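You operate a simulated robot arm through the tools that you are given. There is no shell and no other tool.

You run a simulated robot arm. Do the job below in one go: nothing can be reset, and whatever is moved stays where it is left.

JOB
Empty the black pan into the waste oil tank and shut the tank.
Fine: put the pan back, wipe the stain off the bench with the blue rag and put the rag back. What is to be rubbed or washed off counts as gone when no trace of it is left.

It is judged by the outcome, as a careful person would: the job done as asked, and still so three seconds after it is handed in. It fails if anything else is knocked over, pushed out of place, dropped, spilled or broken.

ROBOT AND FRAMES
A 6-joint arm with a two-finger parallel gripper on a trunk, on a base that drives. Base frame: it is fixed to the floor where the robot stands at the start and does not move with it; the origin is under the middle of the robot, x ahead of it, y to its left, z up; the surface under the hand at the start is at about z = 860. Lengths are in mm, angles in rad, forces in N, time in s.
With the tool pointing down near the work surface it reaches from about 580 to 940 mm from the robot's upright axis, wherever it stands. Its first joint turns from -2.601 to 2.601 rad. Places, roughly: green lid [700, -100, 800]; green tank [800, -100, 400]; jug [1000, 1000, 1000]; oil stain [600, 700, 900]. Payload 3.43 kg.
The tool frame sits at the grasp point between the pads (the TCP): z along the fingers, y along the line on which they close. The tips reach 34 mm beyond it. The gripper opens to 128 mm. The fingers are 24 mm wide and 12 mm thick; the gripper's body (48 by 130 mm) begins 96 mm behind the TCP.
Orientation is that of the tool frame in the base frame, as a unit quaternion [x, y, z, w]. With the fingers straight down and closing along the base's y, the tool's x points along the base's -x, its y along +y and its z along -z.

CONTROLS
- The arm moves only by the tool arm_command. Its argument "series" is one flat list of numbers, 7 for each row, row after row: the gripper command, from -1 (fully open) to 1 (shut), values between in proportion, then the shift along the tool's x, y, z in cm, then the turn, a rotation vector about the tool's x, y, z in rad. In form: [hand, tx, ty, tz, wx, wy, wz, hand, tx, ty, tz, wx, wy, wz, ...]. A call has 1 to 20 rows; each row is the pose to reach, as a shift and turn from the pose commanded when the call began, along the tool's axes at that moment. Rows are played at 5 a second. More than 50 mm and 0.15 rad between two rows, or a gripper value outside its range, and nothing of the call is played. Where a pose cannot be reached the arm comes as near as it can. A force on the tool above 90 N (or 10 N above the force at the start of the call, whichever is more), or a blocked arm, ends the call early, and 0.2 s more pass. The fingers move at their own pace (about 108 mm/s each) and stop on an object; they squeeze with about 23 N. The grip force told is the motor's: it shows also when the fingers shut on nothing. Time passes only in rows, and 0.2 s behind the last, so rows that repeat a pose let the fingers close. The reply holds the time, the measured pose of the TCP, the force on the tool along the base axes, the opening and the grip force, in the units named above and with some noise, with the torque about the TCP (base axes, N m) and any sound that the robot's microphone picked up, and new pictures: "show" is both (left out), scene, wrist or none.
- Cameras (640 x 400 px; columns grow to the right, rows downward): "scene" is now at [10.7, 191.3, 1592.7]; the picture's right is [0.28, -0.96, 0.00], its down [-0.72, -0.21, -0.66] and it looks along [0.63, 0.19, -0.75] (base axes); focal length 247 px, centre (320, 200). "wrist" rides on the gripper at [76, -11, -160] in the tool frame; the picture's right is [0.15, 0.99, 0.00], its down [-0.88, 0.13, -0.46] and it looks along [-0.45, 0.07, 0.89] (tool axes); focal length 234 px, centre (320, 200). There is no depth. A picture from a camera that has moved, and an enlarged one, comes with that camera's place and axes in the base frame and with its lens. The place of the scene camera against the robot may be out by one fixed shift of up to 25 mm in any direction.
- lift_body(by): slides the trunk up (or, below 0, down) by that many mm; the arm and the scene camera ride with it, the base frame stays. It gives what a move gives, with no picture.
- base_move(legs): drives the robot by 1 to 6 legs, each [ahead, turn to the left] in mm and rad, along the robot's own axes; the way and the turn of a leg run together, so that a leg with both is an arc; at most 1500 mm and 3.142 rad a leg. The arm and the cameras ride along, it lands a little off, and it stops where it bumps. It gives what a move gives, and a new picture of the scene camera.
- aim_head(pan, tilt): turns the head with the scene camera to pan (to the left, within 2.705 rad either way) and tilt (down, from -0.506 to 1.204), counted from straight ahead of the robot. It gives what a move gives, and a new picture of the scene camera.
- enlarge(camera, box): a new picture of the part [left, top, right, bottom] of that camera's present view, enlarged. No time passes.
- close_job(): hands the job in; it is judged then, once.

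Places have to be worked out from the pictures, the camera data and where the tool is seen. Open the gripper and draw the arm clear of the work before you hand the job in, unless the task says otherwise.

The tools are called after ">>>" as a command line: name --argument value ..., lists and objects as JSON in quotes. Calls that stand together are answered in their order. arm_command: Moves the arm, as the interface text tells. Its arguments: {"type":"object","properties":{"series":{"type":"array","items":{"type":"number"}},"show":{"type":"string","enum":["both","scene","wrist","none"]}},"required":["series"]} The other tools are called the same way: lift_body (by) slides the trunk up or down; base_move (legs) drives the base; aim_head (pan, tilt) turns the head that bears the scene camera; enlarge (camera, box) takes an enlarged picture of a part of a camera's view; close_job () hands the job in.

At the start:

```text
t: 0.0
tcp_pos: [508.7, 440.7, 999.9]
tcp_rot: [-0.007, 1.0, 0.0, 0.0]
contact_force: [0.2, 0.6, 0.1]
ft_torque: [0.0, 0.02, -0.02]
gripper_width: 128.0
gripper_force: 0.0
trunk travel left (down, up): [-625.0, 85.0]
robot x, y, heading: [0.8, -8.4, -0.005]
head pan, tilt: [0.29, 0.852]
```

scene: 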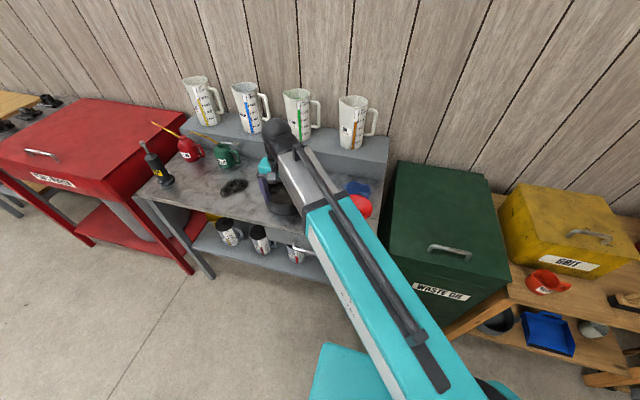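
wrist: 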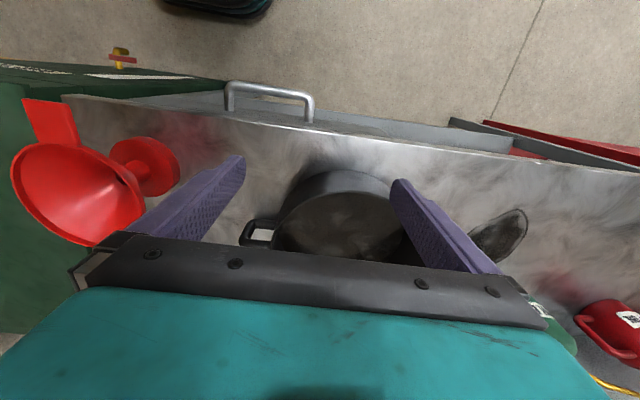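

The pictures show the pan under the hand on the bench, the funnel and blue rag to its right, and the stain to its left. The green tank is further right with its lid closed. I'll enlarge the views to see the details.

>>> enlarge --camera "scene" --box '[130, 80, 400, 280]'

>>> enlarge --camera "scene" --box '[360, 140, 640, 340]'

>>> enlarge --camera "wrist" --box '[0, 0, 640, 300]'

```text
2.00 times, centred on (265, 180) of scene
camera zoom: at [10.7, 191.3, 1592.7], right [0.28, -0.96, 0.0], down [-0.72, -0.21, -0.66], along [0.63, 0.19, -0.75], focal length 495 px, centre (430, 240)
```

zoom: 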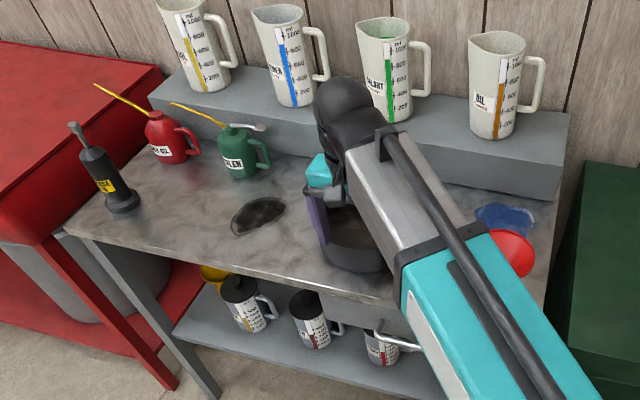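

```text
2.00 times, centred on (500, 240) of scene
camera zoom: at [10.7, 191.3, 1592.7], right [0.28, -0.96, 0.0], down [-0.72, -0.21, -0.66], along [0.63, 0.19, -0.75], focal length 495 px, centre (-40, 120)
```

zoom: 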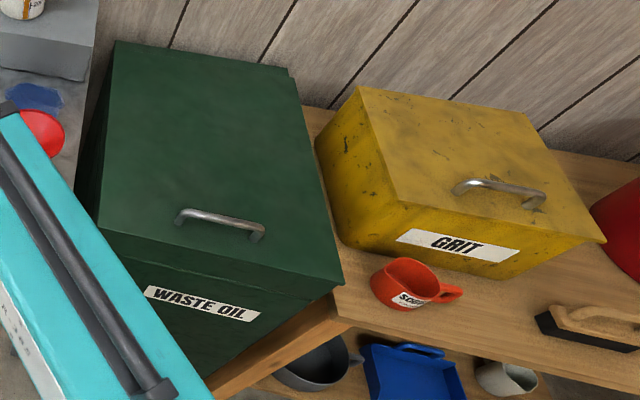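

```text
1.00 times, centred on (320, 150) of wrist (not enlarged: the box is as wide or as high as the picture)
camera zoom: at [433.6, 429.8, 1159.4], right [-0.16, 0.99, 0.0], down [0.88, 0.14, 0.46], along [0.45, 0.07, -0.89], focal length 234 px, centre (320, 250)
```

zoom: 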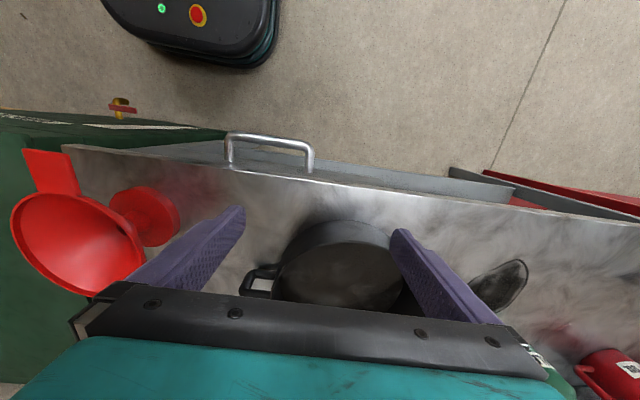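

The pan looks to be centred near (580, 477) with a loop handle on its -y side. I'll raise the hand straight up for an overview of the bench.

>>> arm_command --series '[-1, 0, 0, -5, 0, 0, 0, -1, 0, 0, -10, 0, 0, 0, -1, 0, 0, -15, 0, 0, 0, -1, 0, 0, -20, 0, 0, 0, -1, 0, 0, -25, 0, 0, 0]'

```text
t: 1.2
tcp_pos: [514.9, 451.3, 1225.9]
tcp_rot: [-0.006, 1.0, 0.008, 0.008]
contact_force: [-1.9, 23.6, -6.5]
ft_torque: [-3.71, -0.74, -1.97]
gripper_width: 127.9
gripper_force: 0.1
out of reach, approached as far as the arm can: row 5
trunk travel left (down, up): [-625.0, 85.0]
robot x, y, heading: [1.1, -2.3, -0.0]
head pan, tilt: [0.29, 0.852]
camera scene: at [10.9, 191.5, 1592.6], right [0.28, -0.96, 0.0], down [-0.72, -0.21, -0.66], along [0.63, 0.19, -0.75], focal length 247 px, centre (320, 200)
camera wrist: at [438.0, 436.1, 1383.3], right [-0.16, 0.99, 0.01], down [0.87, 0.13, 0.47], along [0.46, 0.09, -0.88], focal length 234 px, centre (320, 200)
```

scene: 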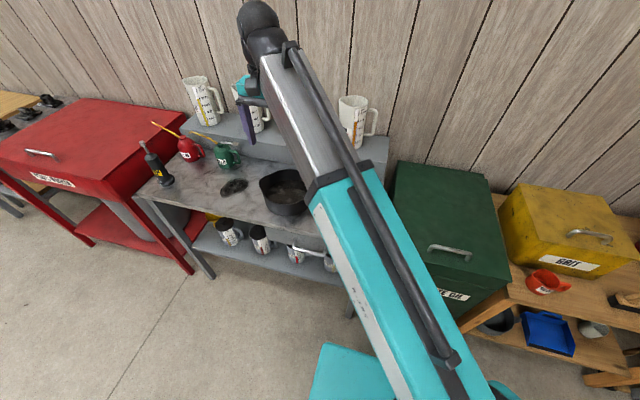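
wrist: 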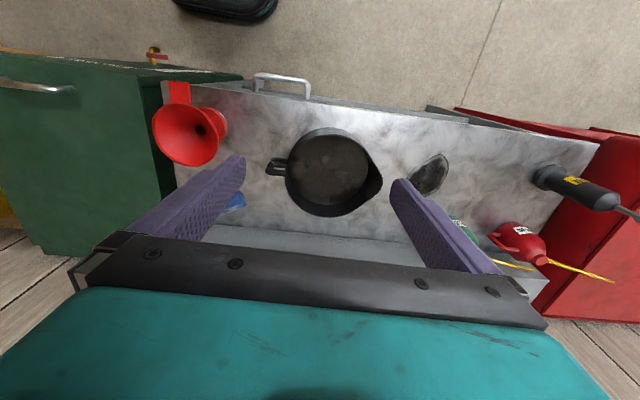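

Now the pan is clear to see: its handle points to -y and it has a spout on the +y side. I'll check the force reading again and enlarge the wrist view.

>>> arm_command --series '[-1, 0, 0, 1, 0, 0, 0, -1, 0, 0, 2, 0, 0, 0, -1, 0, 0, 2, 0, 0, 0]' --show "wrist"

>>> enlarge --camera "wrist" --box '[140, 60, 460, 260]'

```text
t: 2.0
tcp_pos: [515.2, 450.6, 1205.0]
tcp_rot: [-0.007, 1.0, 0.0, 0.0]
contact_force: [-16.6, 20.8, 9.1]
ft_torque: [-3.8, -2.08, -2.11]
gripper_width: 128.2
gripper_force: 0.0
trunk travel left (down, up): [-625.0, 85.0]
robot x, y, heading: [-2.5, -3.5, -0.001]
head pan, tilt: [0.29, 0.852]
camera wrist: at [441.0, 438.0, 1364.8], right [-0.16, 0.99, 0.0], down [0.88, 0.14, 0.46], along [0.45, 0.07, -0.89], focal length 234 px, centre (320, 200)
```

wrist: 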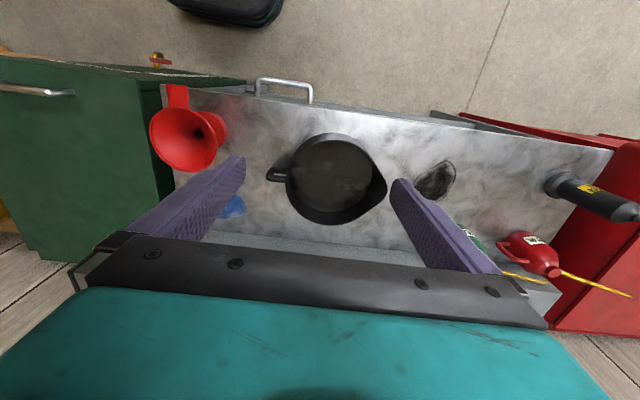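

```text
2.00 times, centred on (300, 160) of wrist
camera zoom: at [441.0, 438.0, 1364.8], right [-0.16, 0.99, 0.0], down [0.88, 0.14, 0.46], along [0.45, 0.07, -0.89], focal length 468 px, centre (360, 280)
```

zoom: 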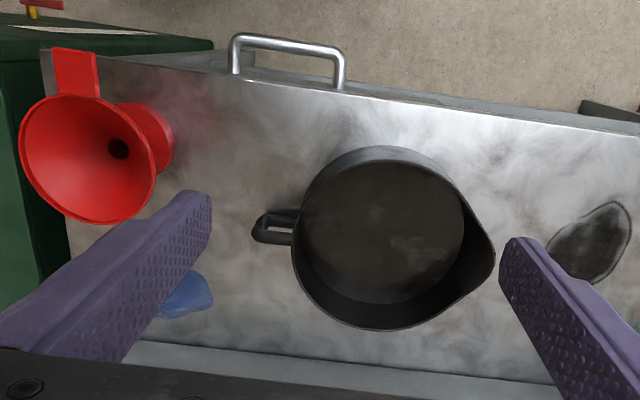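

A force of about 25 N persists with nothing visible at the hand. I'll lower it slightly to see whether it clears.

>>> arm_command --series '[-1, 0, 0, 3, 0, 0, 0, -1, 0, 0, 6, 0, 0, 0, -1, 0, 0, 6, 0, 0, 0]' --show "scene"

```text
t: 2.8
tcp_pos: [517.7, 450.9, 1145.9]
tcp_rot: [-0.008, 1.0, 0.0, 0.0]
contact_force: [0.4, -0.2, 0.1]
ft_torque: [0.01, 0.0, 0.01]
gripper_width: 128.0
gripper_force: 0.0
trunk travel left (down, up): [-625.0, 85.0]
robot x, y, heading: [-3.1, -1.3, -0.006]
head pan, tilt: [0.29, 0.852]
camera scene: at [10.7, 191.3, 1592.7], right [0.28, -0.96, 0.0], down [-0.72, -0.21, -0.66], along [0.63, 0.19, -0.75], focal length 247 px, centre (320, 200)
```

scene: 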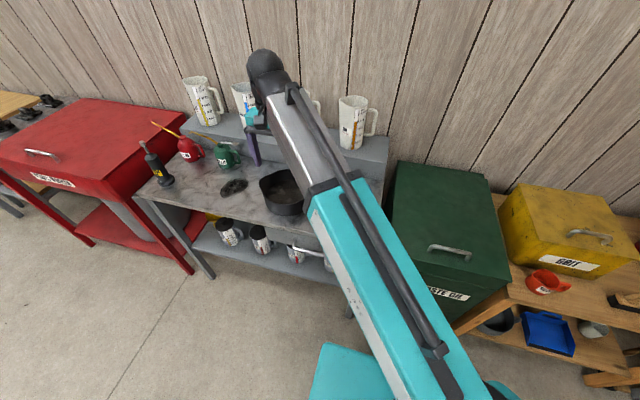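

The force is gone, so it was only the arm folding near its limit. Now I'll take a close look at the pan and its handle.

>>> enlarge --camera "wrist" --box '[220, 90, 420, 215]'

>>> enlarge --camera "scene" --box '[210, 150, 330, 225]'

>>> enlarge --camera "wrist" --box '[0, 40, 240, 190]'

```text
3.20 times, centred on (320, 152) of wrist
camera zoom: at [443.5, 438.6, 1306.7], right [-0.16, 0.99, 0.0], down [0.88, 0.14, 0.46], along [0.45, 0.07, -0.89], focal length 749 px, centre (320, 352)
```

zoom: 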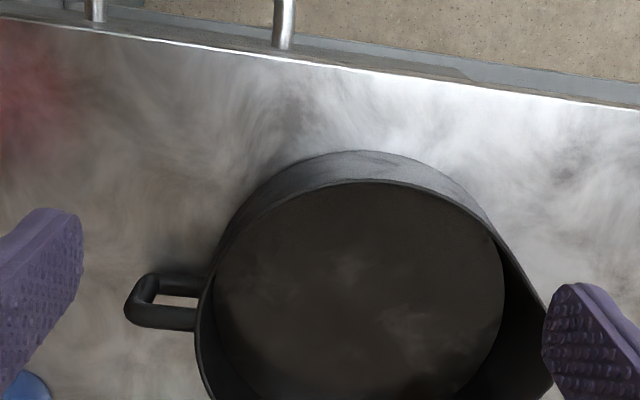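

```text
5.33 times, centred on (270, 188) of scene
camera zoom: at [10.7, 191.3, 1592.7], right [0.28, -0.96, 0.0], down [-0.72, -0.21, -0.66], along [0.63, 0.19, -0.75], focal length 1319 px, centre (587, 267)
```

zoom: 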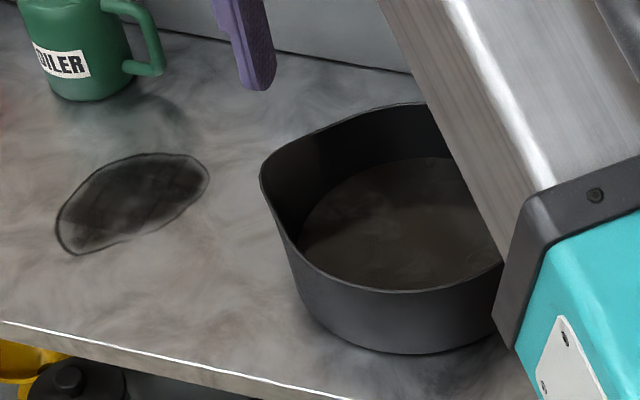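

```text
2.67 times, centred on (120, 115) of wrist
camera zoom: at [443.5, 438.6, 1306.7], right [-0.16, 0.99, 0.0], down [0.88, 0.14, 0.46], along [0.45, 0.07, -0.89], focal length 624 px, centre (853, 427)
```

zoom: 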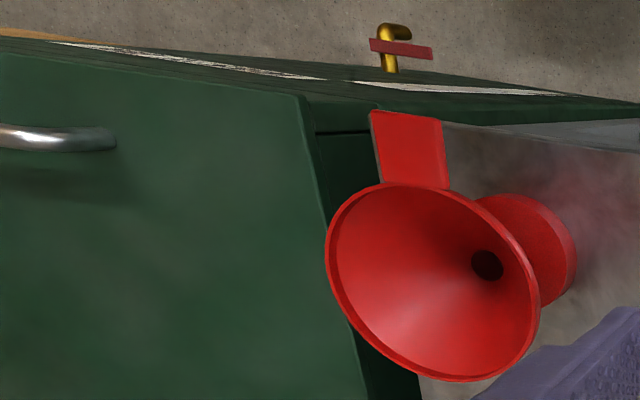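

The pan's handle is a flat horizontal loop from about y=355 to 396 at x≈626, z≈912. Next I'll aim the head at the tank to study its lid and hinge.

>>> aim_head --pan -0.2 --tilt 0.75

>>> enlarge --camera "scene" --box '[160, 60, 480, 260]'

```text
t: 3.7
tcp_pos: [518.8, 451.4, 1148.4]
tcp_rot: [-0.007, 1.0, 0.0, -0.001]
contact_force: [-0.4, 0.2, -0.8]
ft_torque: [-0.02, -0.01, 0.0]
gripper_width: 128.0
gripper_force: 0.2
trunk travel left (down, up): [-625.0, 85.0]
robot x, y, heading: [2.8, -5.7, -0.001]
head pan, tilt: [-0.201, 0.75]
camera scene: at [17.1, 152.6, 1600.9], right [-0.2, -0.98, 0.0], down [-0.67, 0.14, -0.73], along [0.72, -0.15, -0.68], focal length 247 px, centre (320, 200)
```

scene: 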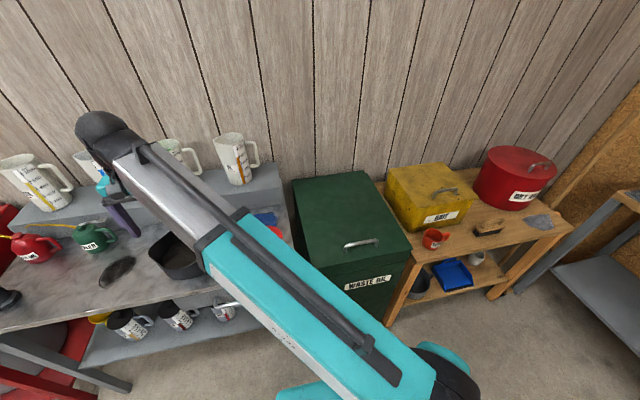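

```text
2.00 times, centred on (320, 160) of scene
camera zoom: at [17.1, 152.6, 1600.9], right [-0.2, -0.98, 0.0], down [-0.67, 0.14, -0.73], along [0.72, -0.15, -0.68], focal length 495 px, centre (320, 280)
```

zoom: 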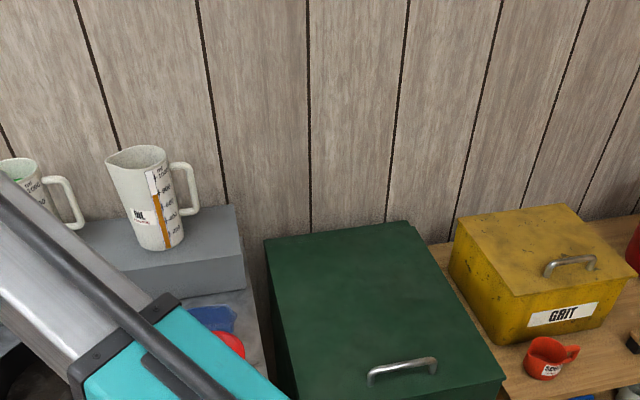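

The tank lid has a bar handle near its front edge, parallel to y, at about (545, -117, 840), and it seems hinged at the wall side. I'll carry the hand high across to the tank while turning it a quarter so the fingers close along x.

>>> arm_command --series '[-1, -0.85, -4.74, 0, 0, 0, 0.1309, -1, -1.7, -9.48, 0, 0, 0, 0.2618, -1, -2.55, -14.22, 0, 0, 0, 0.3927, -1, -3.4, -18.96, 0, 0, 0, 0.5236, -1, -4.25, -23.7, 0, 0, 0, 0.6545, -1, -5.1, -28.44, 0, 0, 0, 0.7854, -1, -5.95, -33.18, 0, 0, 0, 0.9163, -1, -6.8, -37.92, 0, 0, 0, 1.0472, -1, -7.65, -42.66, 0, 0, 0, 1.1781, -1, -8.5, -47.4, 0, 0, 0, 1.309, -1, -9.35, -52.14, 0, 0, 0, 1.4399, -1, -10.2, -56.88, 0, 0, 0, 1.5708, -1, -10.2, -56.88, 0, 0, 0, 1.5708]'

```text
t: 6.5
tcp_pos: [628.0, -117.0, 1145.8]
tcp_rot: [0.702, 0.712, 0.0, 0.0]
contact_force: [0.2, 0.4, 0.4]
ft_torque: [0.04, -0.02, 0.03]
gripper_width: 127.9
gripper_force: 0.1
trunk travel left (down, up): [-625.0, 85.0]
robot x, y, heading: [-1.2, -3.0, 0.003]
head pan, tilt: [-0.201, 0.75]
camera scene: at [17.0, 152.4, 1600.9], right [-0.2, -0.98, 0.0], down [-0.67, 0.14, -0.73], along [0.72, -0.15, -0.68], focal length 247 px, centre (320, 200)
camera wrist: at [616.0, -41.8, 1305.9], right [0.99, 0.16, 0.0], down [0.14, -0.88, 0.46], along [0.07, -0.45, -0.89], focal length 234 px, centre (320, 200)
```

scene: 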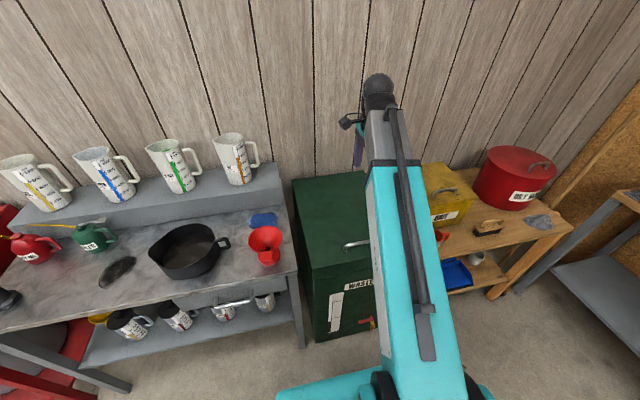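
wrist: 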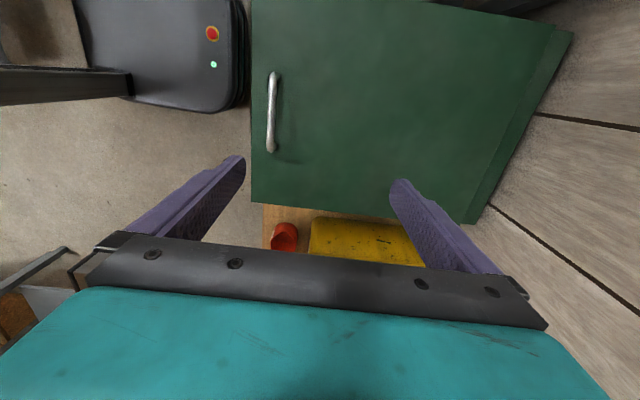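

The view from above puts the bar at x≈533, y from -42 to -182, and the lid's front edge at x≈487. I'll move to a stand-off in front of the bar with the hand tilted 45° forward.

>>> arm_command --series '[-1, 0.06, -2.175, 2.9, -0.0982, 0, 0, -1, 0.12, -4.35, 5.8, -0.1963, 0, 0, -1, 0.18, -6.525, 8.7, -0.2945, 0, 0, -1, 0.25, -8.7, 11.6, -0.3927, 0, 0, -1, 0.31, -10.875, 14.5, -0.4909, 0, 0, -1, 0.37, -13.05, 17.4, -0.589, 0, 0, -1, 0.43, -15.225, 20.3, -0.6872, 0, 0, -1, 0.5, -17.4, 23.2, -0.7854, 0, 0, -1, 0.5, -17.4, 23.2, -0.7854, 0, 0]'

```text
t: 8.3
tcp_pos: [675.3, -231.1, 926.1]
tcp_rot: [0.654, 0.663, 0.263, 0.252]
contact_force: [-34.2, 4.1, 42.2]
ft_torque: [0.09, 3.91, -0.22]
gripper_width: 126.4
gripper_force: 0.0
out of reach, approached as far as the arm can: row 3, 4, 5, 6, 7, 8
trunk travel left (down, up): [-625.0, 85.0]
robot x, y, heading: [2.5, -3.4, -0.004]
head pan, tilt: [-0.201, 0.75]
stopped in row 8: the force on the tool passed its limit at 96 N (the readings are from after the stop); the commanded pose is now the measured one
camera scene: at [10.0, 153.8, 1602.1], right [-0.2, -0.98, 0.0], down [-0.66, 0.14, -0.73], along [0.72, -0.15, -0.68], focal length 247 px, centre (320, 200)
camera wrist: at [557.9, -159.3, 1037.2], right [0.72, 0.15, 0.67], down [-0.2, -0.89, 0.41], along [0.66, -0.43, -0.61], focal length 234 px, centre (320, 200)
```

scene: 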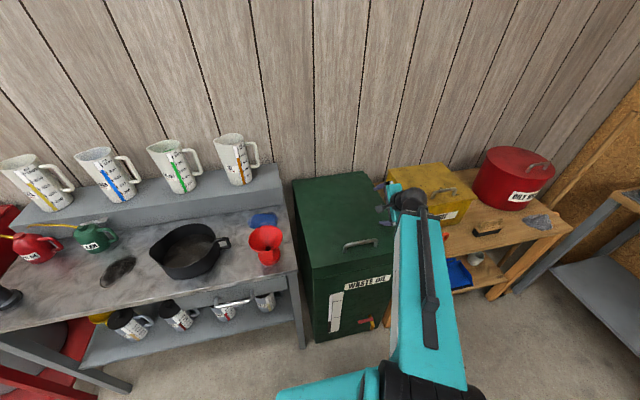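
wrist: 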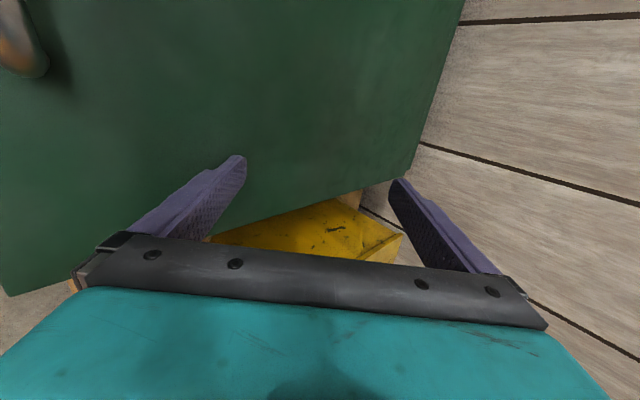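

The inner reach limit deflected the arm, and the fingertips touched the lid, so the lid top must be nearer z≈850. I'll lift straight up off it.

>>> arm_command --series '[-1, 0, 2, -2, 0, 0, 0, -1, 0, 5, -5, 0, 0, 0, -1, 0, 8, -8, 0, 0, 0, -1, 0, 11, -11, 0, 0, 0]'

```text
t: 9.3
tcp_pos: [686.3, -229.0, 1073.7]
tcp_rot: [0.655, 0.662, 0.263, 0.252]
contact_force: [0.7, 0.1, -0.3]
ft_torque: [-0.03, 0.01, -0.03]
gripper_width: 128.0
gripper_force: 0.0
out of reach, approached as far as the arm can: row 1
trunk travel left (down, up): [-625.0, 85.0]
robot x, y, heading: [1.2, -6.6, -0.001]
head pan, tilt: [-0.201, 0.75]
camera scene: at [17.2, 152.5, 1600.8], right [-0.2, -0.98, 0.0], down [-0.67, 0.14, -0.73], along [0.72, -0.15, -0.68], focal length 247 px, centre (320, 200)
camera wrist: at [570.1, -156.5, 1184.0], right [0.73, 0.15, 0.67], down [-0.2, -0.89, 0.41], along [0.66, -0.43, -0.61], focal length 234 px, centre (320, 200)
```

scene: 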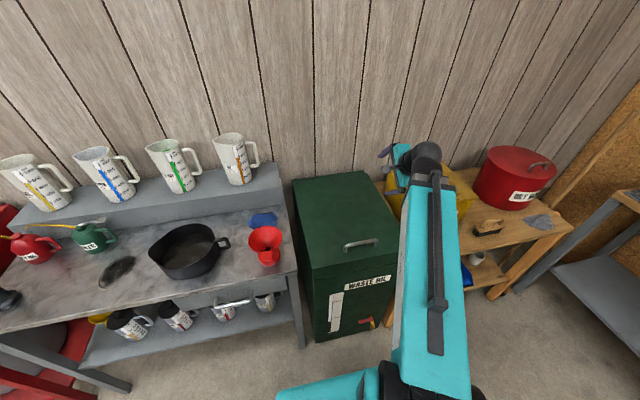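
wrist: 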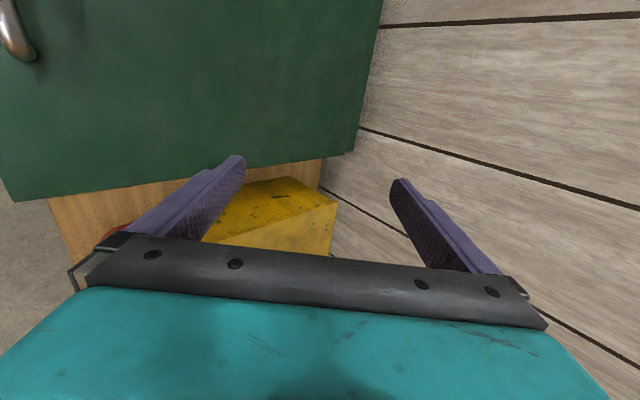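

The hand is clear and nothing was displaced. The arm needs more room, so before backing the base up I'll look behind the robot.

>>> aim_head --pan 2.7 --tilt 0.7

>>> aim_head --pan -2.7 --tilt 0.7

```text
t: 11.8
tcp_pos: [687.1, -229.4, 1073.1]
tcp_rot: [0.655, 0.662, 0.263, 0.252]
contact_force: [0.5, 0.2, 0.4]
ft_torque: [0.03, 0.0, 0.01]
gripper_width: 127.9
gripper_force: 0.0
trunk travel left (down, up): [-625.0, 85.0]
robot x, y, heading: [-1.5, -5.1, -0.007]
head pan, tilt: [2.7, 0.7]
camera scene: at [-140.8, 205.4, 1605.1], right [0.43, 0.9, 0.0], down [0.58, -0.28, -0.76], along [-0.69, 0.33, -0.64], focal length 247 px, centre (320, 200)
```

scene: 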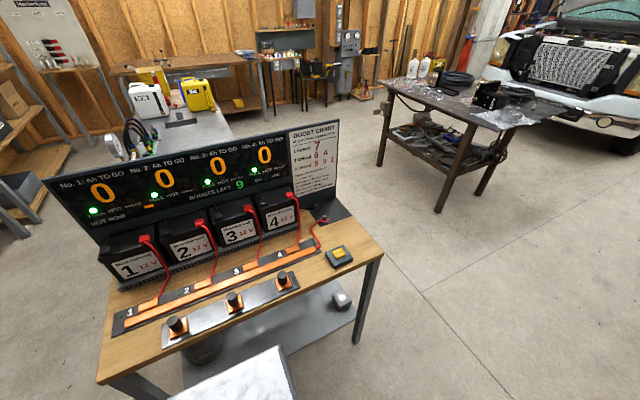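

```text
t: 16.0
tcp_pos: [685.9, -229.8, 1072.7]
tcp_rot: [0.655, 0.663, 0.262, 0.252]
contact_force: [-0.6, 0.6, -0.6]
ft_torque: [0.01, 0.0, 0.03]
gripper_width: 128.0
gripper_force: 0.0
trunk travel left (down, up): [-625.0, 85.0]
robot x, y, heading: [-0.3, -6.9, -0.003]
head pan, tilt: [-2.7, 0.7]
camera scene: at [-140.9, 132.8, 1605.1], right [-0.43, 0.9, 0.0], down [0.58, 0.27, -0.76], along [-0.69, -0.33, -0.64], focal length 247 px, centre (320, 200)
```

scene: 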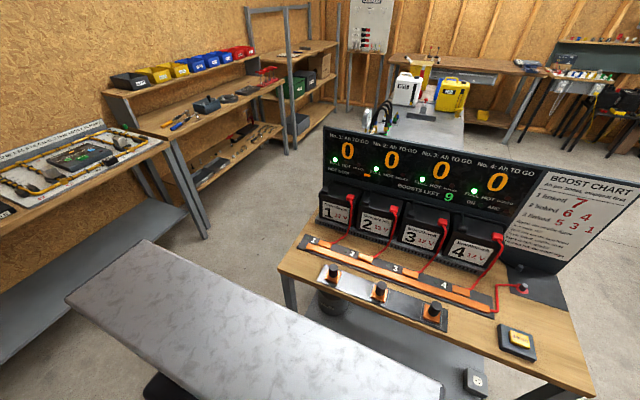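

The slab behind the head is the robot's own shoulder, and the nearest table edge behind is at x≈-570. I'll back up 160 mm and turn the head to the tank again.

>>> base_move --legs '[[-160, 0]]'

>>> aim_head --pan -0.05 --tilt 0.7

```text
t: 17.5
tcp_pos: [529.7, -228.7, 1074.5]
tcp_rot: [0.654, 0.663, 0.263, 0.252]
contact_force: [0.9, -0.3, -0.3]
ft_torque: [0.01, -0.01, 0.0]
gripper_width: 128.1
gripper_force: 0.0
trunk travel left (down, up): [-625.0, 85.0]
robot x, y, heading: [-160.6, -2.9, 0.001]
head pan, tilt: [-2.7, 0.7]
camera scene: at [-298.9, 132.9, 1605.1], right [-0.43, 0.9, 0.0], down [0.58, 0.28, -0.76], along [-0.69, -0.33, -0.64], focal length 247 px, centre (320, 200)
```

scene: 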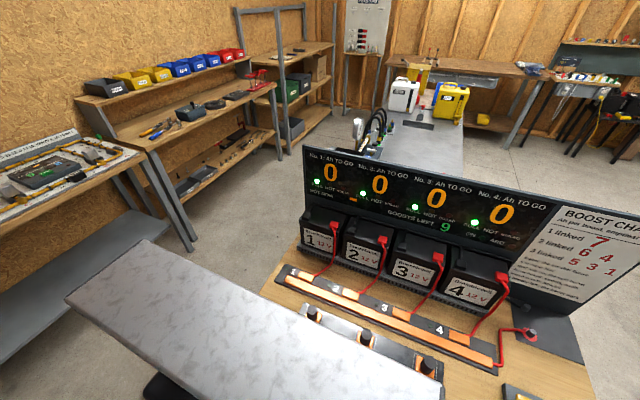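

```text
t: 19.9
tcp_pos: [530.5, -227.9, 1073.4]
tcp_rot: [0.654, 0.663, 0.263, 0.251]
contact_force: [-0.1, -0.2, -0.3]
ft_torque: [-0.03, 0.0, -0.02]
gripper_width: 128.0
gripper_force: 0.0
trunk travel left (down, up): [-625.0, 85.0]
robot x, y, heading: [-155.9, -2.7, 0.005]
head pan, tilt: [-0.051, 0.7]
camera scene: at [-136.4, 164.8, 1605.2], right [-0.05, -1.0, 0.0], down [-0.64, 0.03, -0.77], along [0.76, -0.04, -0.64], focal length 247 px, centre (320, 200)
```

scene: 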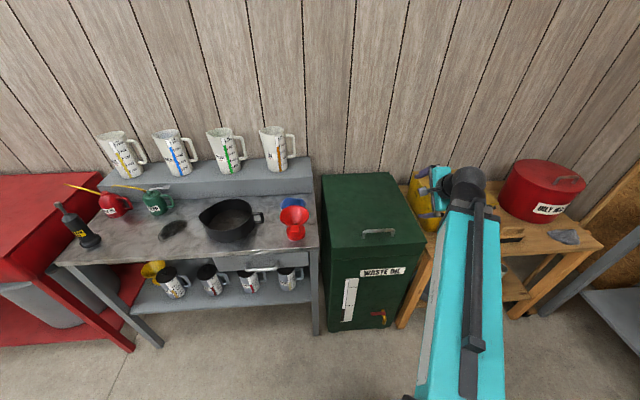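

The base moved cleanly. I'll bring the hand to a stand-off about 110 mm back from the lid handle to see the bar up close.

>>> arm_command --series '[-1, 3, -3.2, 0.9, 0, 0, 0, -1, 6, -6.4, 1.8, 0, 0, 0, -1, 9, -9.6, 2.75, 0, 0, 0, -1, 12, -12.74, 3.67, 0, 0, 0, -1, 12, -12.74, 3.67, 0, 0, 0]'

```text
t: 21.1
tcp_pos: [562.5, -141.9, 961.8]
tcp_rot: [0.654, 0.663, 0.263, 0.253]
contact_force: [-9.5, -4.4, 13.1]
ft_torque: [-0.49, 0.93, 0.0]
gripper_width: 127.2
gripper_force: 0.1
out of reach, approached as far as the arm can: row 1, 2, 3, 4, 5
trunk travel left (down, up): [-625.0, 85.0]
robot x, y, heading: [-157.6, -4.6, -0.002]
head pan, tilt: [-0.051, 0.7]
camera scene: at [-138.8, 164.8, 1605.5], right [-0.05, -1.0, 0.0], down [-0.64, 0.03, -0.77], along [0.77, -0.04, -0.64], focal length 247 px, centre (320, 200)
camera wrist: at [445.3, -69.1, 1070.8], right [0.72, 0.15, 0.67], down [-0.2, -0.89, 0.42], along [0.66, -0.43, -0.61], focal length 234 px, centre (320, 200)
```

scene: 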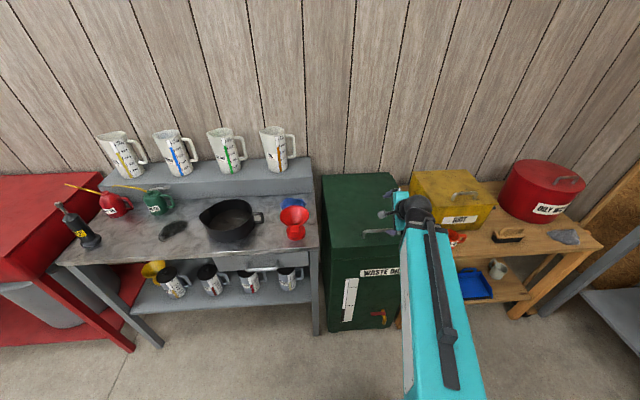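
wrist: 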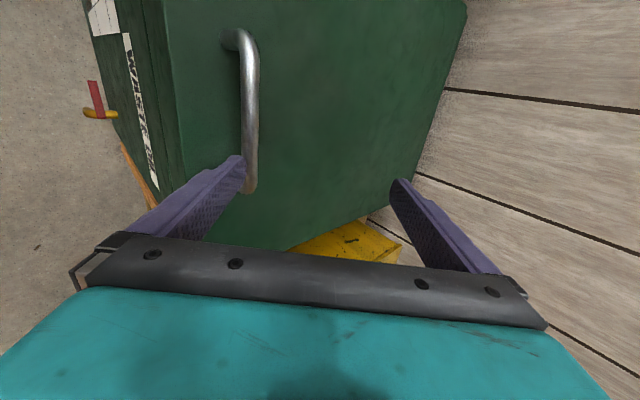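

The front fingertip just grazed the bar, which puts the bar near (540, y, 887). This much tilt is still out of reach, so I'll rise and bring the hand nearly upright above the handle.

>>> arm_command --series '[-1, 0, 2.78, -2.87, 0, 0, 0, -1, 0, 5.57, -5.74, 0.1, 0, 0, -1, 0.8, 4.5, -6.1, 0.22, 0, 0, -1, 1.6, 3.4, -6.5, 0.34, 0, 0, -1, 2.5, 2.3, -6.8, 0.46, 0, 0, -1, 3.4, 1.16, -7.23, 0.58, 0, 0, -1, 3.4, 1.16, -7.23, 0.58, 0, 0]' --show "wrist"

```text
t: 22.7
tcp_pos: [525.9, -105.6, 1022.6]
tcp_rot: [0.699, 0.711, 0.06, 0.055]
contact_force: [0.7, 0.4, 0.4]
ft_torque: [-0.01, -0.02, -0.02]
gripper_width: 128.2
gripper_force: 0.0
trunk travel left (down, up): [-625.0, 85.0]
robot x, y, heading: [-155.8, -1.9, -0.002]
head pan, tilt: [-0.051, 0.7]
camera wrist: at [488.8, -32.4, 1178.8], right [0.97, 0.16, 0.16], down [0.07, -0.88, 0.46], along [0.22, -0.44, -0.87], focal length 234 px, centre (320, 200)
```

wrist: 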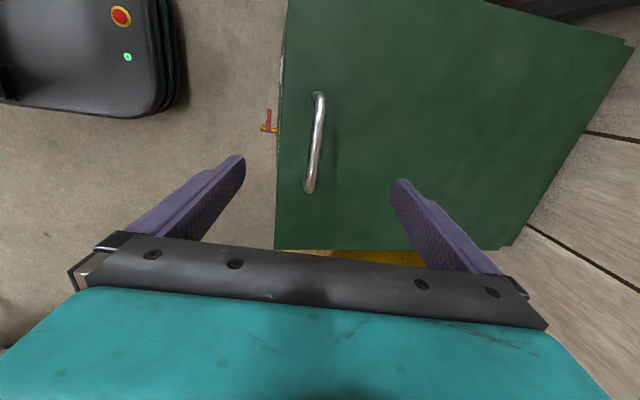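

The bar now fixes at about (542, -105, 880). I'll lower the fingers so they straddle it, with the tips about 18 mm below the bar, and partly close.

>>> arm_command --series '[-1, 0, -0.27, 4.2, 0, 0, 0, -1, 0, -0.53, 8.4, 0, 0, 0, -1, 0, -0.8, 12.3, 0, 0, 0, 0, 0, -0.8, 12.3, 0, 0, 0, 0.4, 0, -0.8, 12.3, 0, 0, 0]'

>>> enlarge --camera "wrist" --box '[220, 60, 460, 210]'

```text
t: 23.9
tcp_pos: [538.9, -102.6, 900.2]
tcp_rot: [0.699, 0.711, 0.062, 0.054]
contact_force: [-1.5, -0.6, 0.1]
ft_torque: [-0.01, 0.0, 0.03]
gripper_width: 38.2
gripper_force: 0.0
trunk travel left (down, up): [-625.0, 85.0]
robot x, y, heading: [-155.7, -5.0, 0.001]
head pan, tilt: [-0.051, 0.7]
camera scene: at [-136.4, 164.8, 1605.2], right [-0.05, -1.0, 0.0], down [-0.64, 0.03, -0.77], along [0.76, -0.04, -0.64], focal length 247 px, centre (320, 200)
camera wrist: at [501.7, -29.2, 1056.5], right [0.97, 0.16, 0.16], down [0.07, -0.88, 0.46], along [0.22, -0.44, -0.87], focal length 234 px, centre (320, 200)
```

scene: 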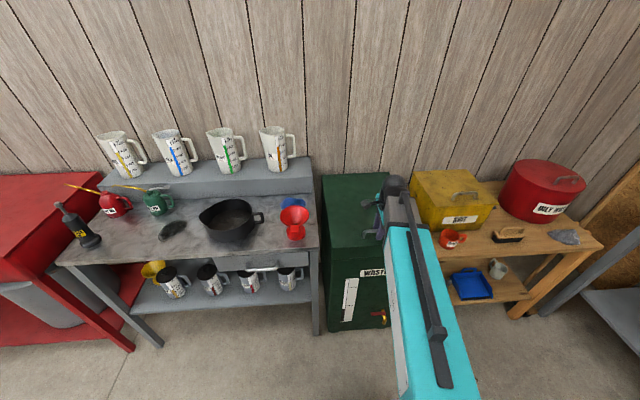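
wrist: 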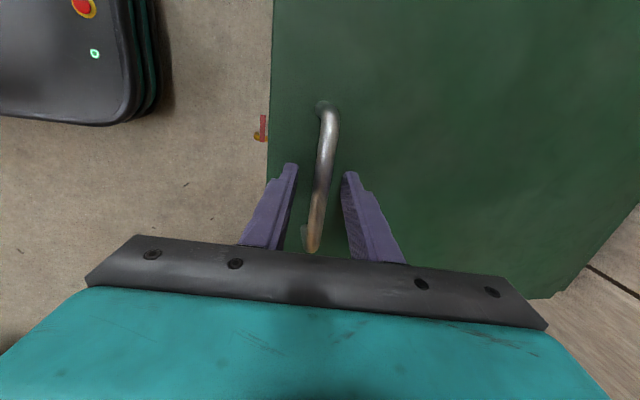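

```text
2.67 times, centred on (340, 135) of wrist
camera zoom: at [501.7, -29.2, 1056.5], right [0.97, 0.16, 0.16], down [0.07, -0.88, 0.46], along [0.22, -0.44, -0.87], focal length 624 px, centre (267, 373)
```

zoom: 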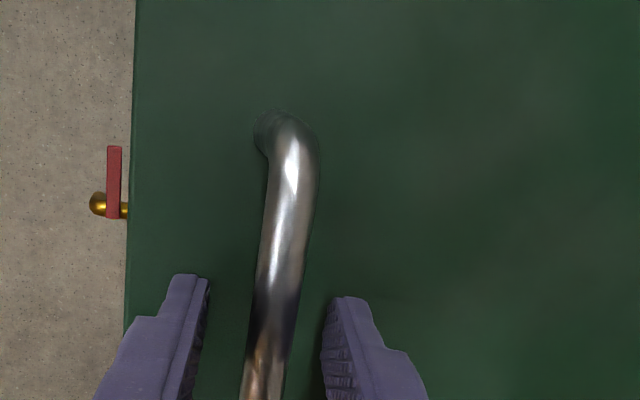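

The bar sits centred between the fingers. I'll lower 5 mm, close on it and raise it slightly along the hinge arc to feel the lid's weight.

>>> arm_command --series '[0.4, 0, 0, 0.5, 0, 0, 0, 1, 0, 0, 0.5, 0, 0, 0, 1, 0, 0, 0.5, 0, 0, 0, 1, 0, 0, 0.5, 0, 0, 0, 1, 0, 0.3, -0.6, 0, 0, 0, 1, 0, 0.62, -1.63, 0, 0, 0, 1, 0, 0.62, -1.63, 0, 0, 0]'

```text
t: 25.5
tcp_pos: [543.3, -103.1, 919.1]
tcp_rot: [0.699, 0.71, 0.061, 0.053]
contact_force: [-8.2, 4.3, -10.5]
ft_torque: [0.11, 0.26, 0.96]
gripper_width: 13.4
gripper_force: 44.6
trunk travel left (down, up): [-625.0, 85.0]
robot x, y, heading: [-158.8, -5.8, 0.002]
head pan, tilt: [-0.051, 0.7]
camera scene: at [-136.3, 165.1, 1605.1], right [-0.05, -1.0, 0.0], down [-0.64, 0.03, -0.77], along [0.76, -0.04, -0.64], focal length 247 px, centre (320, 200)
camera wrist: at [506.1, -30.0, 1074.8], right [0.97, 0.16, 0.16], down [0.07, -0.88, 0.46], along [0.22, -0.44, -0.87], focal length 234 px, centre (320, 200)
```

scene: 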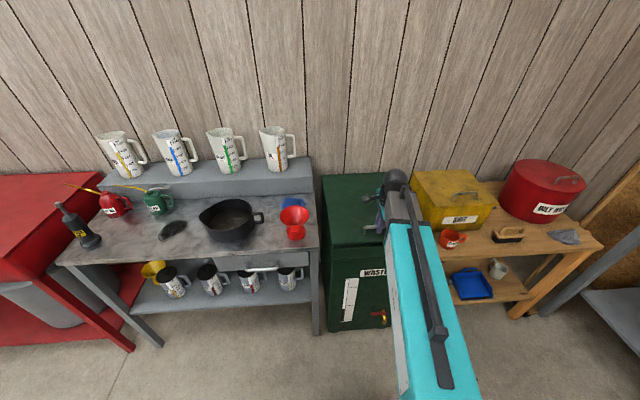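
wrist: 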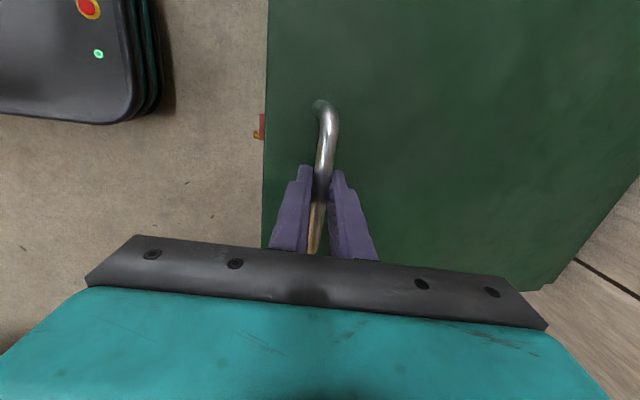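

The lid rose about 24 mm with only about 10 N at the handle, so it is light and hinged. I'll use the trunk lift for the next part of the arc, correcting x between steps.

>>> lift_body --by 28

>>> arm_command --series '[1, 0, 0.4, 0.07, 0, 0, 0, 1, 0, 0.8, 0.13, 0, 0, 0]' --show "none"

>>> lift_body --by 28

>>> arm_command --series '[1, 0, 0.4, 0.07, 0, 0, 0, 1, 0, 0.8, 0.13, 0, 0, 0]' --show "none"

>>> lift_body --by 29

>>> arm_command --series '[1, 0, 0.3, 0.05, 0, 0, 0, 1, 0, 0.5, 0.08, 0, 0, 0]'

```text
t: 26.2
tcp_pos: [548.4, -103.1, 947.0]
tcp_rot: [0.699, 0.71, 0.064, 0.056]
contact_force: [20.0, 5.4, -6.2]
ft_torque: [0.68, -0.16, 1.04]
gripper_width: 13.9
gripper_force: 45.4
trunk travel left (down, up): [-653.0, 57.0]
robot x, y, heading: [-157.5, -7.8, -0.003]
head pan, tilt: [-0.051, 0.7]
```

```text
t: 26.8
tcp_pos: [548.4, -102.9, 947.7]
tcp_rot: [0.699, 0.711, 0.059, 0.051]
contact_force: [-17.5, 6.5, -7.6]
ft_torque: [-0.04, 0.39, 0.97]
gripper_width: 13.9
gripper_force: 45.3
trunk travel left (down, up): [-653.0, 57.0]
robot x, y, heading: [-157.7, -4.2, -0.003]
head pan, tilt: [-0.051, 0.7]
```

```text
t: 27.6
tcp_pos: [555.5, -103.5, 976.4]
tcp_rot: [0.699, 0.71, 0.063, 0.056]
contact_force: [8.2, 4.4, -5.6]
ft_torque: [0.36, -0.09, 1.1]
gripper_width: 13.9
gripper_force: 44.7
trunk travel left (down, up): [-681.0, 29.0]
robot x, y, heading: [-157.4, -5.9, 0.003]
head pan, tilt: [-0.051, 0.7]
```

```text
t: 28.2
tcp_pos: [555.3, -102.8, 976.9]
tcp_rot: [0.699, 0.71, 0.06, 0.052]
contact_force: [-26.1, 5.6, -3.6]
ft_torque: [-0.26, 0.45, 0.94]
gripper_width: 13.9
gripper_force: 45.0
trunk travel left (down, up): [-681.0, 29.0]
robot x, y, heading: [-154.9, -5.2, -0.002]
head pan, tilt: [-0.051, 0.7]
```

```text
t: 28.9
tcp_pos: [563.9, -102.1, 1004.3]
tcp_rot: [0.699, 0.71, 0.064, 0.055]
contact_force: [11.3, 3.4, -7.0]
ft_torque: [0.4, -0.16, 1.14]
gripper_width: 13.4
gripper_force: 44.9
trunk travel left (down, up): [-710.0, 0.0]
robot x, y, heading: [-158.1, -9.5, -0.002]
head pan, tilt: [-0.051, 0.7]
```

```text
t: 29.5
tcp_pos: [564.4, -103.0, 1005.0]
tcp_rot: [0.699, 0.711, 0.059, 0.054]
contact_force: [-3.8, 0.9, -6.7]
ft_torque: [0.03, 0.12, 1.1]
gripper_width: 13.7
gripper_force: 45.1
trunk travel left (down, up): [-710.0, 0.0]
robot x, y, heading: [-156.0, -2.5, 0.002]
head pan, tilt: [-0.051, 0.7]
camera scene: at [-136.3, 165.0, 1690.1], right [-0.05, -1.0, 0.0], down [-0.64, 0.03, -0.76], along [0.76, -0.04, -0.64], focal length 247 px, centre (320, 200)
camera wrist: at [527.5, -29.2, 1160.6], right [0.97, 0.16, 0.16], down [0.07, -0.88, 0.46], along [0.22, -0.44, -0.87], focal length 234 px, centre (320, 200)
```

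scene: 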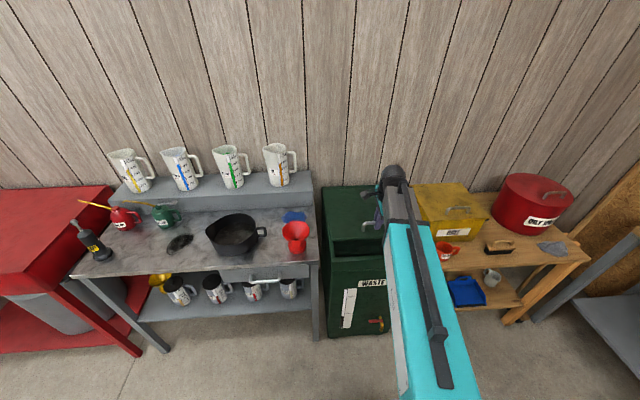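
wrist: 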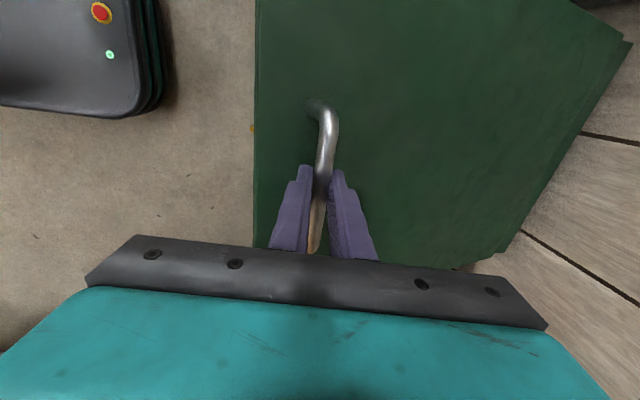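

The readings fit an arc about (1010, 852) with radius 471 for the TCP, and the lid is opening smoothly. I'll continue along that arc to about 45° open.

>>> arm_command --series '[1, 0, 2.19, -3.65, 0, 0, 0, 1, 0, 4.66, -7.1, 0, 0, 0, 1, 0, 7.48, -10.32, 0, 0, 0, 1, 0, 10.53, -13.24, 0, 0, 0]'

```text
t: 30.5
tcp_pos: [650.2, -100.8, 1150.3]
tcp_rot: [0.698, 0.711, 0.061, 0.053]
contact_force: [11.5, 15.4, -20.8]
ft_torque: [0.93, 0.05, 1.21]
gripper_width: 13.8
gripper_force: 44.9
trunk travel left (down, up): [-710.0, 0.0]
robot x, y, heading: [-155.5, -1.4, -0.001]
head pan, tilt: [-0.051, 0.7]
camera scene: at [-132.1, 166.9, 1689.7], right [-0.05, -1.0, 0.0], down [-0.65, 0.03, -0.76], along [0.76, -0.04, -0.65], focal length 247 px, centre (320, 200)
camera wrist: at [613.5, -28.0, 1308.0], right [0.97, 0.16, 0.16], down [0.07, -0.89, 0.46], along [0.22, -0.44, -0.87], focal length 234 px, centre (320, 200)
```

scene: 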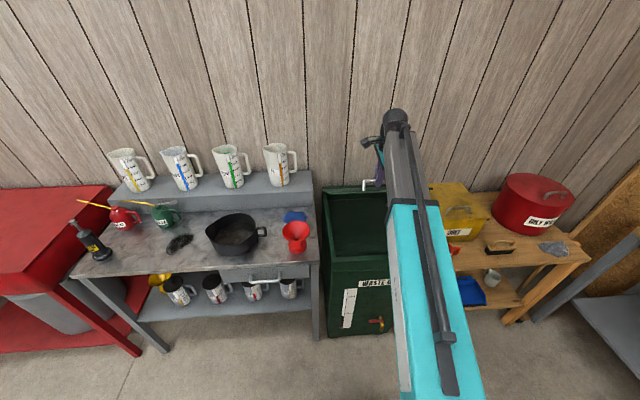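
wrist: 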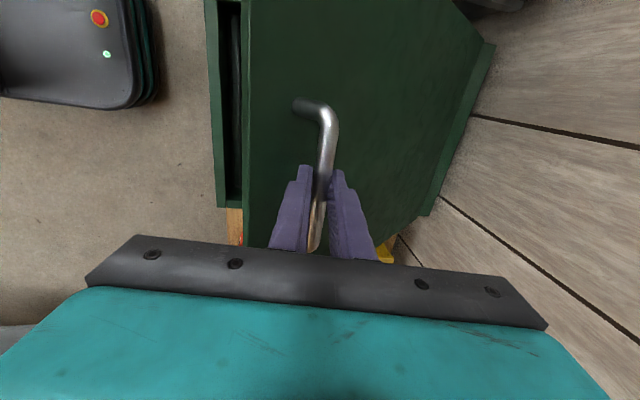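

The lid is about 35° open and the tank opening shows. I'll continue the arc toward 60°, tilting the hand slightly forward to keep reach.

>>> arm_command --series '[1, 0, 3.56, -2.58, -0.03, 0, 0, 1, 0, 7.19, -4.95, -0.06, 0, 0, 1, 0, 11.02, -6.99, -0.09, 0, 0, 1, 0, 15.02, -8.65, -0.12, 0, 0, 1, 0, 19.16, -9.93, -0.15, 0, 0]'

```text
t: 31.7
tcp_pos: [820.2, -97.5, 1271.4]
tcp_rot: [0.693, 0.704, 0.114, 0.105]
contact_force: [4.6, 12.3, -26.8]
ft_torque: [0.72, 0.17, 1.33]
gripper_width: 14.1
gripper_force: 44.7
out of reach, approached as far as the arm can: row 5
trunk travel left (down, up): [-710.0, 0.0]
robot x, y, heading: [-157.1, -5.5, 0.001]
head pan, tilt: [-0.051, 0.7]
camera scene: at [-131.8, 166.6, 1689.6], right [-0.05, -1.0, 0.0], down [-0.65, 0.03, -0.76], along [0.76, -0.04, -0.65], focal length 247 px, centre (320, 200)
camera wrist: at [760.5, -24.3, 1421.1], right [0.94, 0.16, 0.31], down [0.0, -0.89, 0.46], along [0.35, -0.44, -0.83], focal length 234 px, centre (320, 200)
```

scene: 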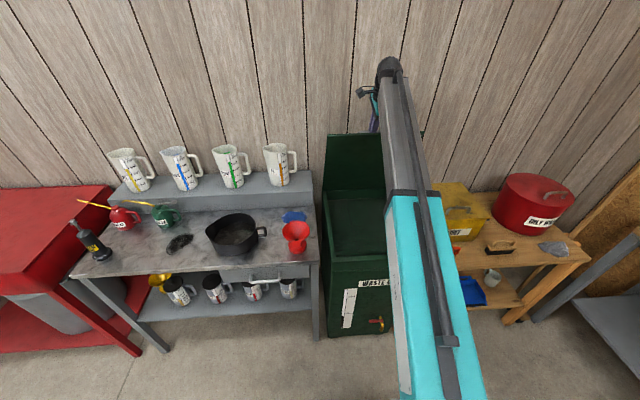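
wrist: 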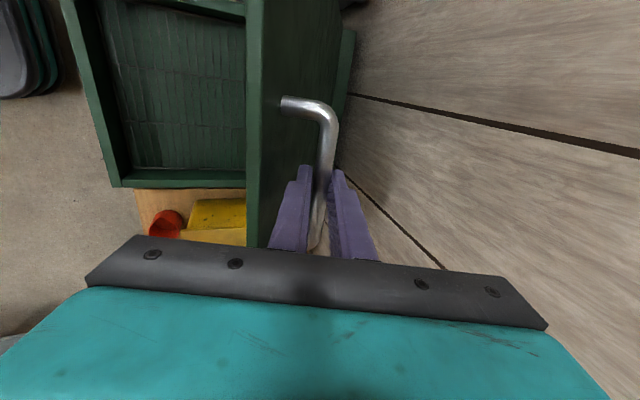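

The lid is about 60° open and the arm is at its outer reach, so the next part is nearly horizontal. I'll drive the base forward in a small step, letting the bar follow its arc.

>>> base_move --legs '[[40, 0]]'

```text
t: 32.6
tcp_pos: [854.1, -96.2, 1283.8]
tcp_rot: [0.692, 0.703, 0.118, 0.11]
contact_force: [-5.3, 12.8, 27.8]
ft_torque: [0.1, -0.05, 1.18]
gripper_width: 13.9
gripper_force: 44.9
trunk travel left (down, up): [-710.0, 0.0]
robot x, y, heading: [-114.3, -4.7, 0.002]
head pan, tilt: [-0.051, 0.7]
camera scene: at [-101.0, 167.4, 1690.5], right [-0.05, -1.0, 0.0], down [-0.64, 0.03, -0.77], along [0.77, -0.04, -0.64], focal length 247 px, centre (320, 200)
```

scene: 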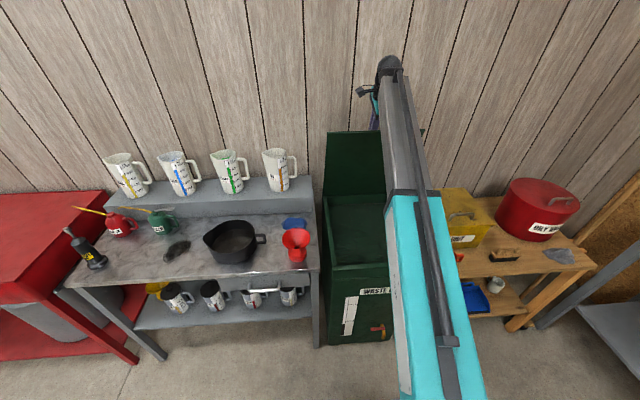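

The lid followed, with about 28 N lifting on the hand. I'll relieve it with a small upward arm move and then drive 40 mm more.

>>> arm_command --series '[1, 0, 0.4, -1.2, 0, 0, 0, 1, 0, 0.4, -1.2, 0, 0, 0]' --show "none"

>>> base_move --legs '[[40, 0]]'

```text
t: 33.2
tcp_pos: [858.6, -96.6, 1284.9]
tcp_rot: [0.692, 0.705, 0.116, 0.106]
contact_force: [0.3, 7.5, -33.5]
ft_torque: [-0.36, 0.19, 1.03]
gripper_width: 13.7
gripper_force: 44.8
out of reach, approached as far as the arm can: row 1, 2
trunk travel left (down, up): [-710.0, 0.0]
robot x, y, heading: [-116.5, -3.0, -0.003]
head pan, tilt: [-0.051, 0.7]
```

```text
t: 34.1
tcp_pos: [896.5, -94.7, 1293.4]
tcp_rot: [0.692, 0.703, 0.12, 0.111]
contact_force: [-1.5, 13.7, 3.1]
ft_torque: [0.21, 0.05, 1.22]
gripper_width: 13.9
gripper_force: 45.3
trunk travel left (down, up): [-710.0, 0.0]
robot x, y, heading: [-74.7, -0.8, 0.0]
head pan, tilt: [-0.051, 0.7]
camera scene: at [-55.3, 167.2, 1690.2], right [-0.05, -1.0, 0.0], down [-0.64, 0.03, -0.77], along [0.76, -0.04, -0.64], focal length 247 px, centre (320, 200)
```

scene: 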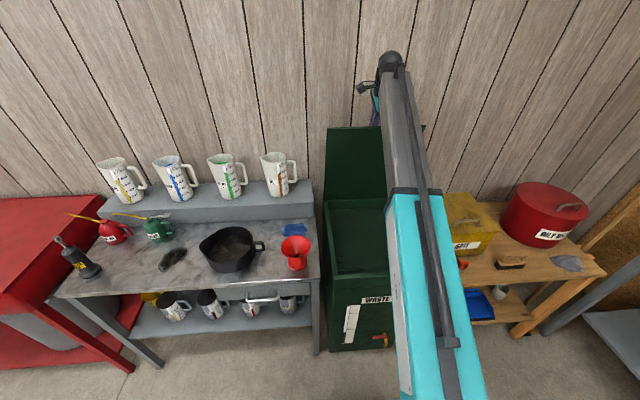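

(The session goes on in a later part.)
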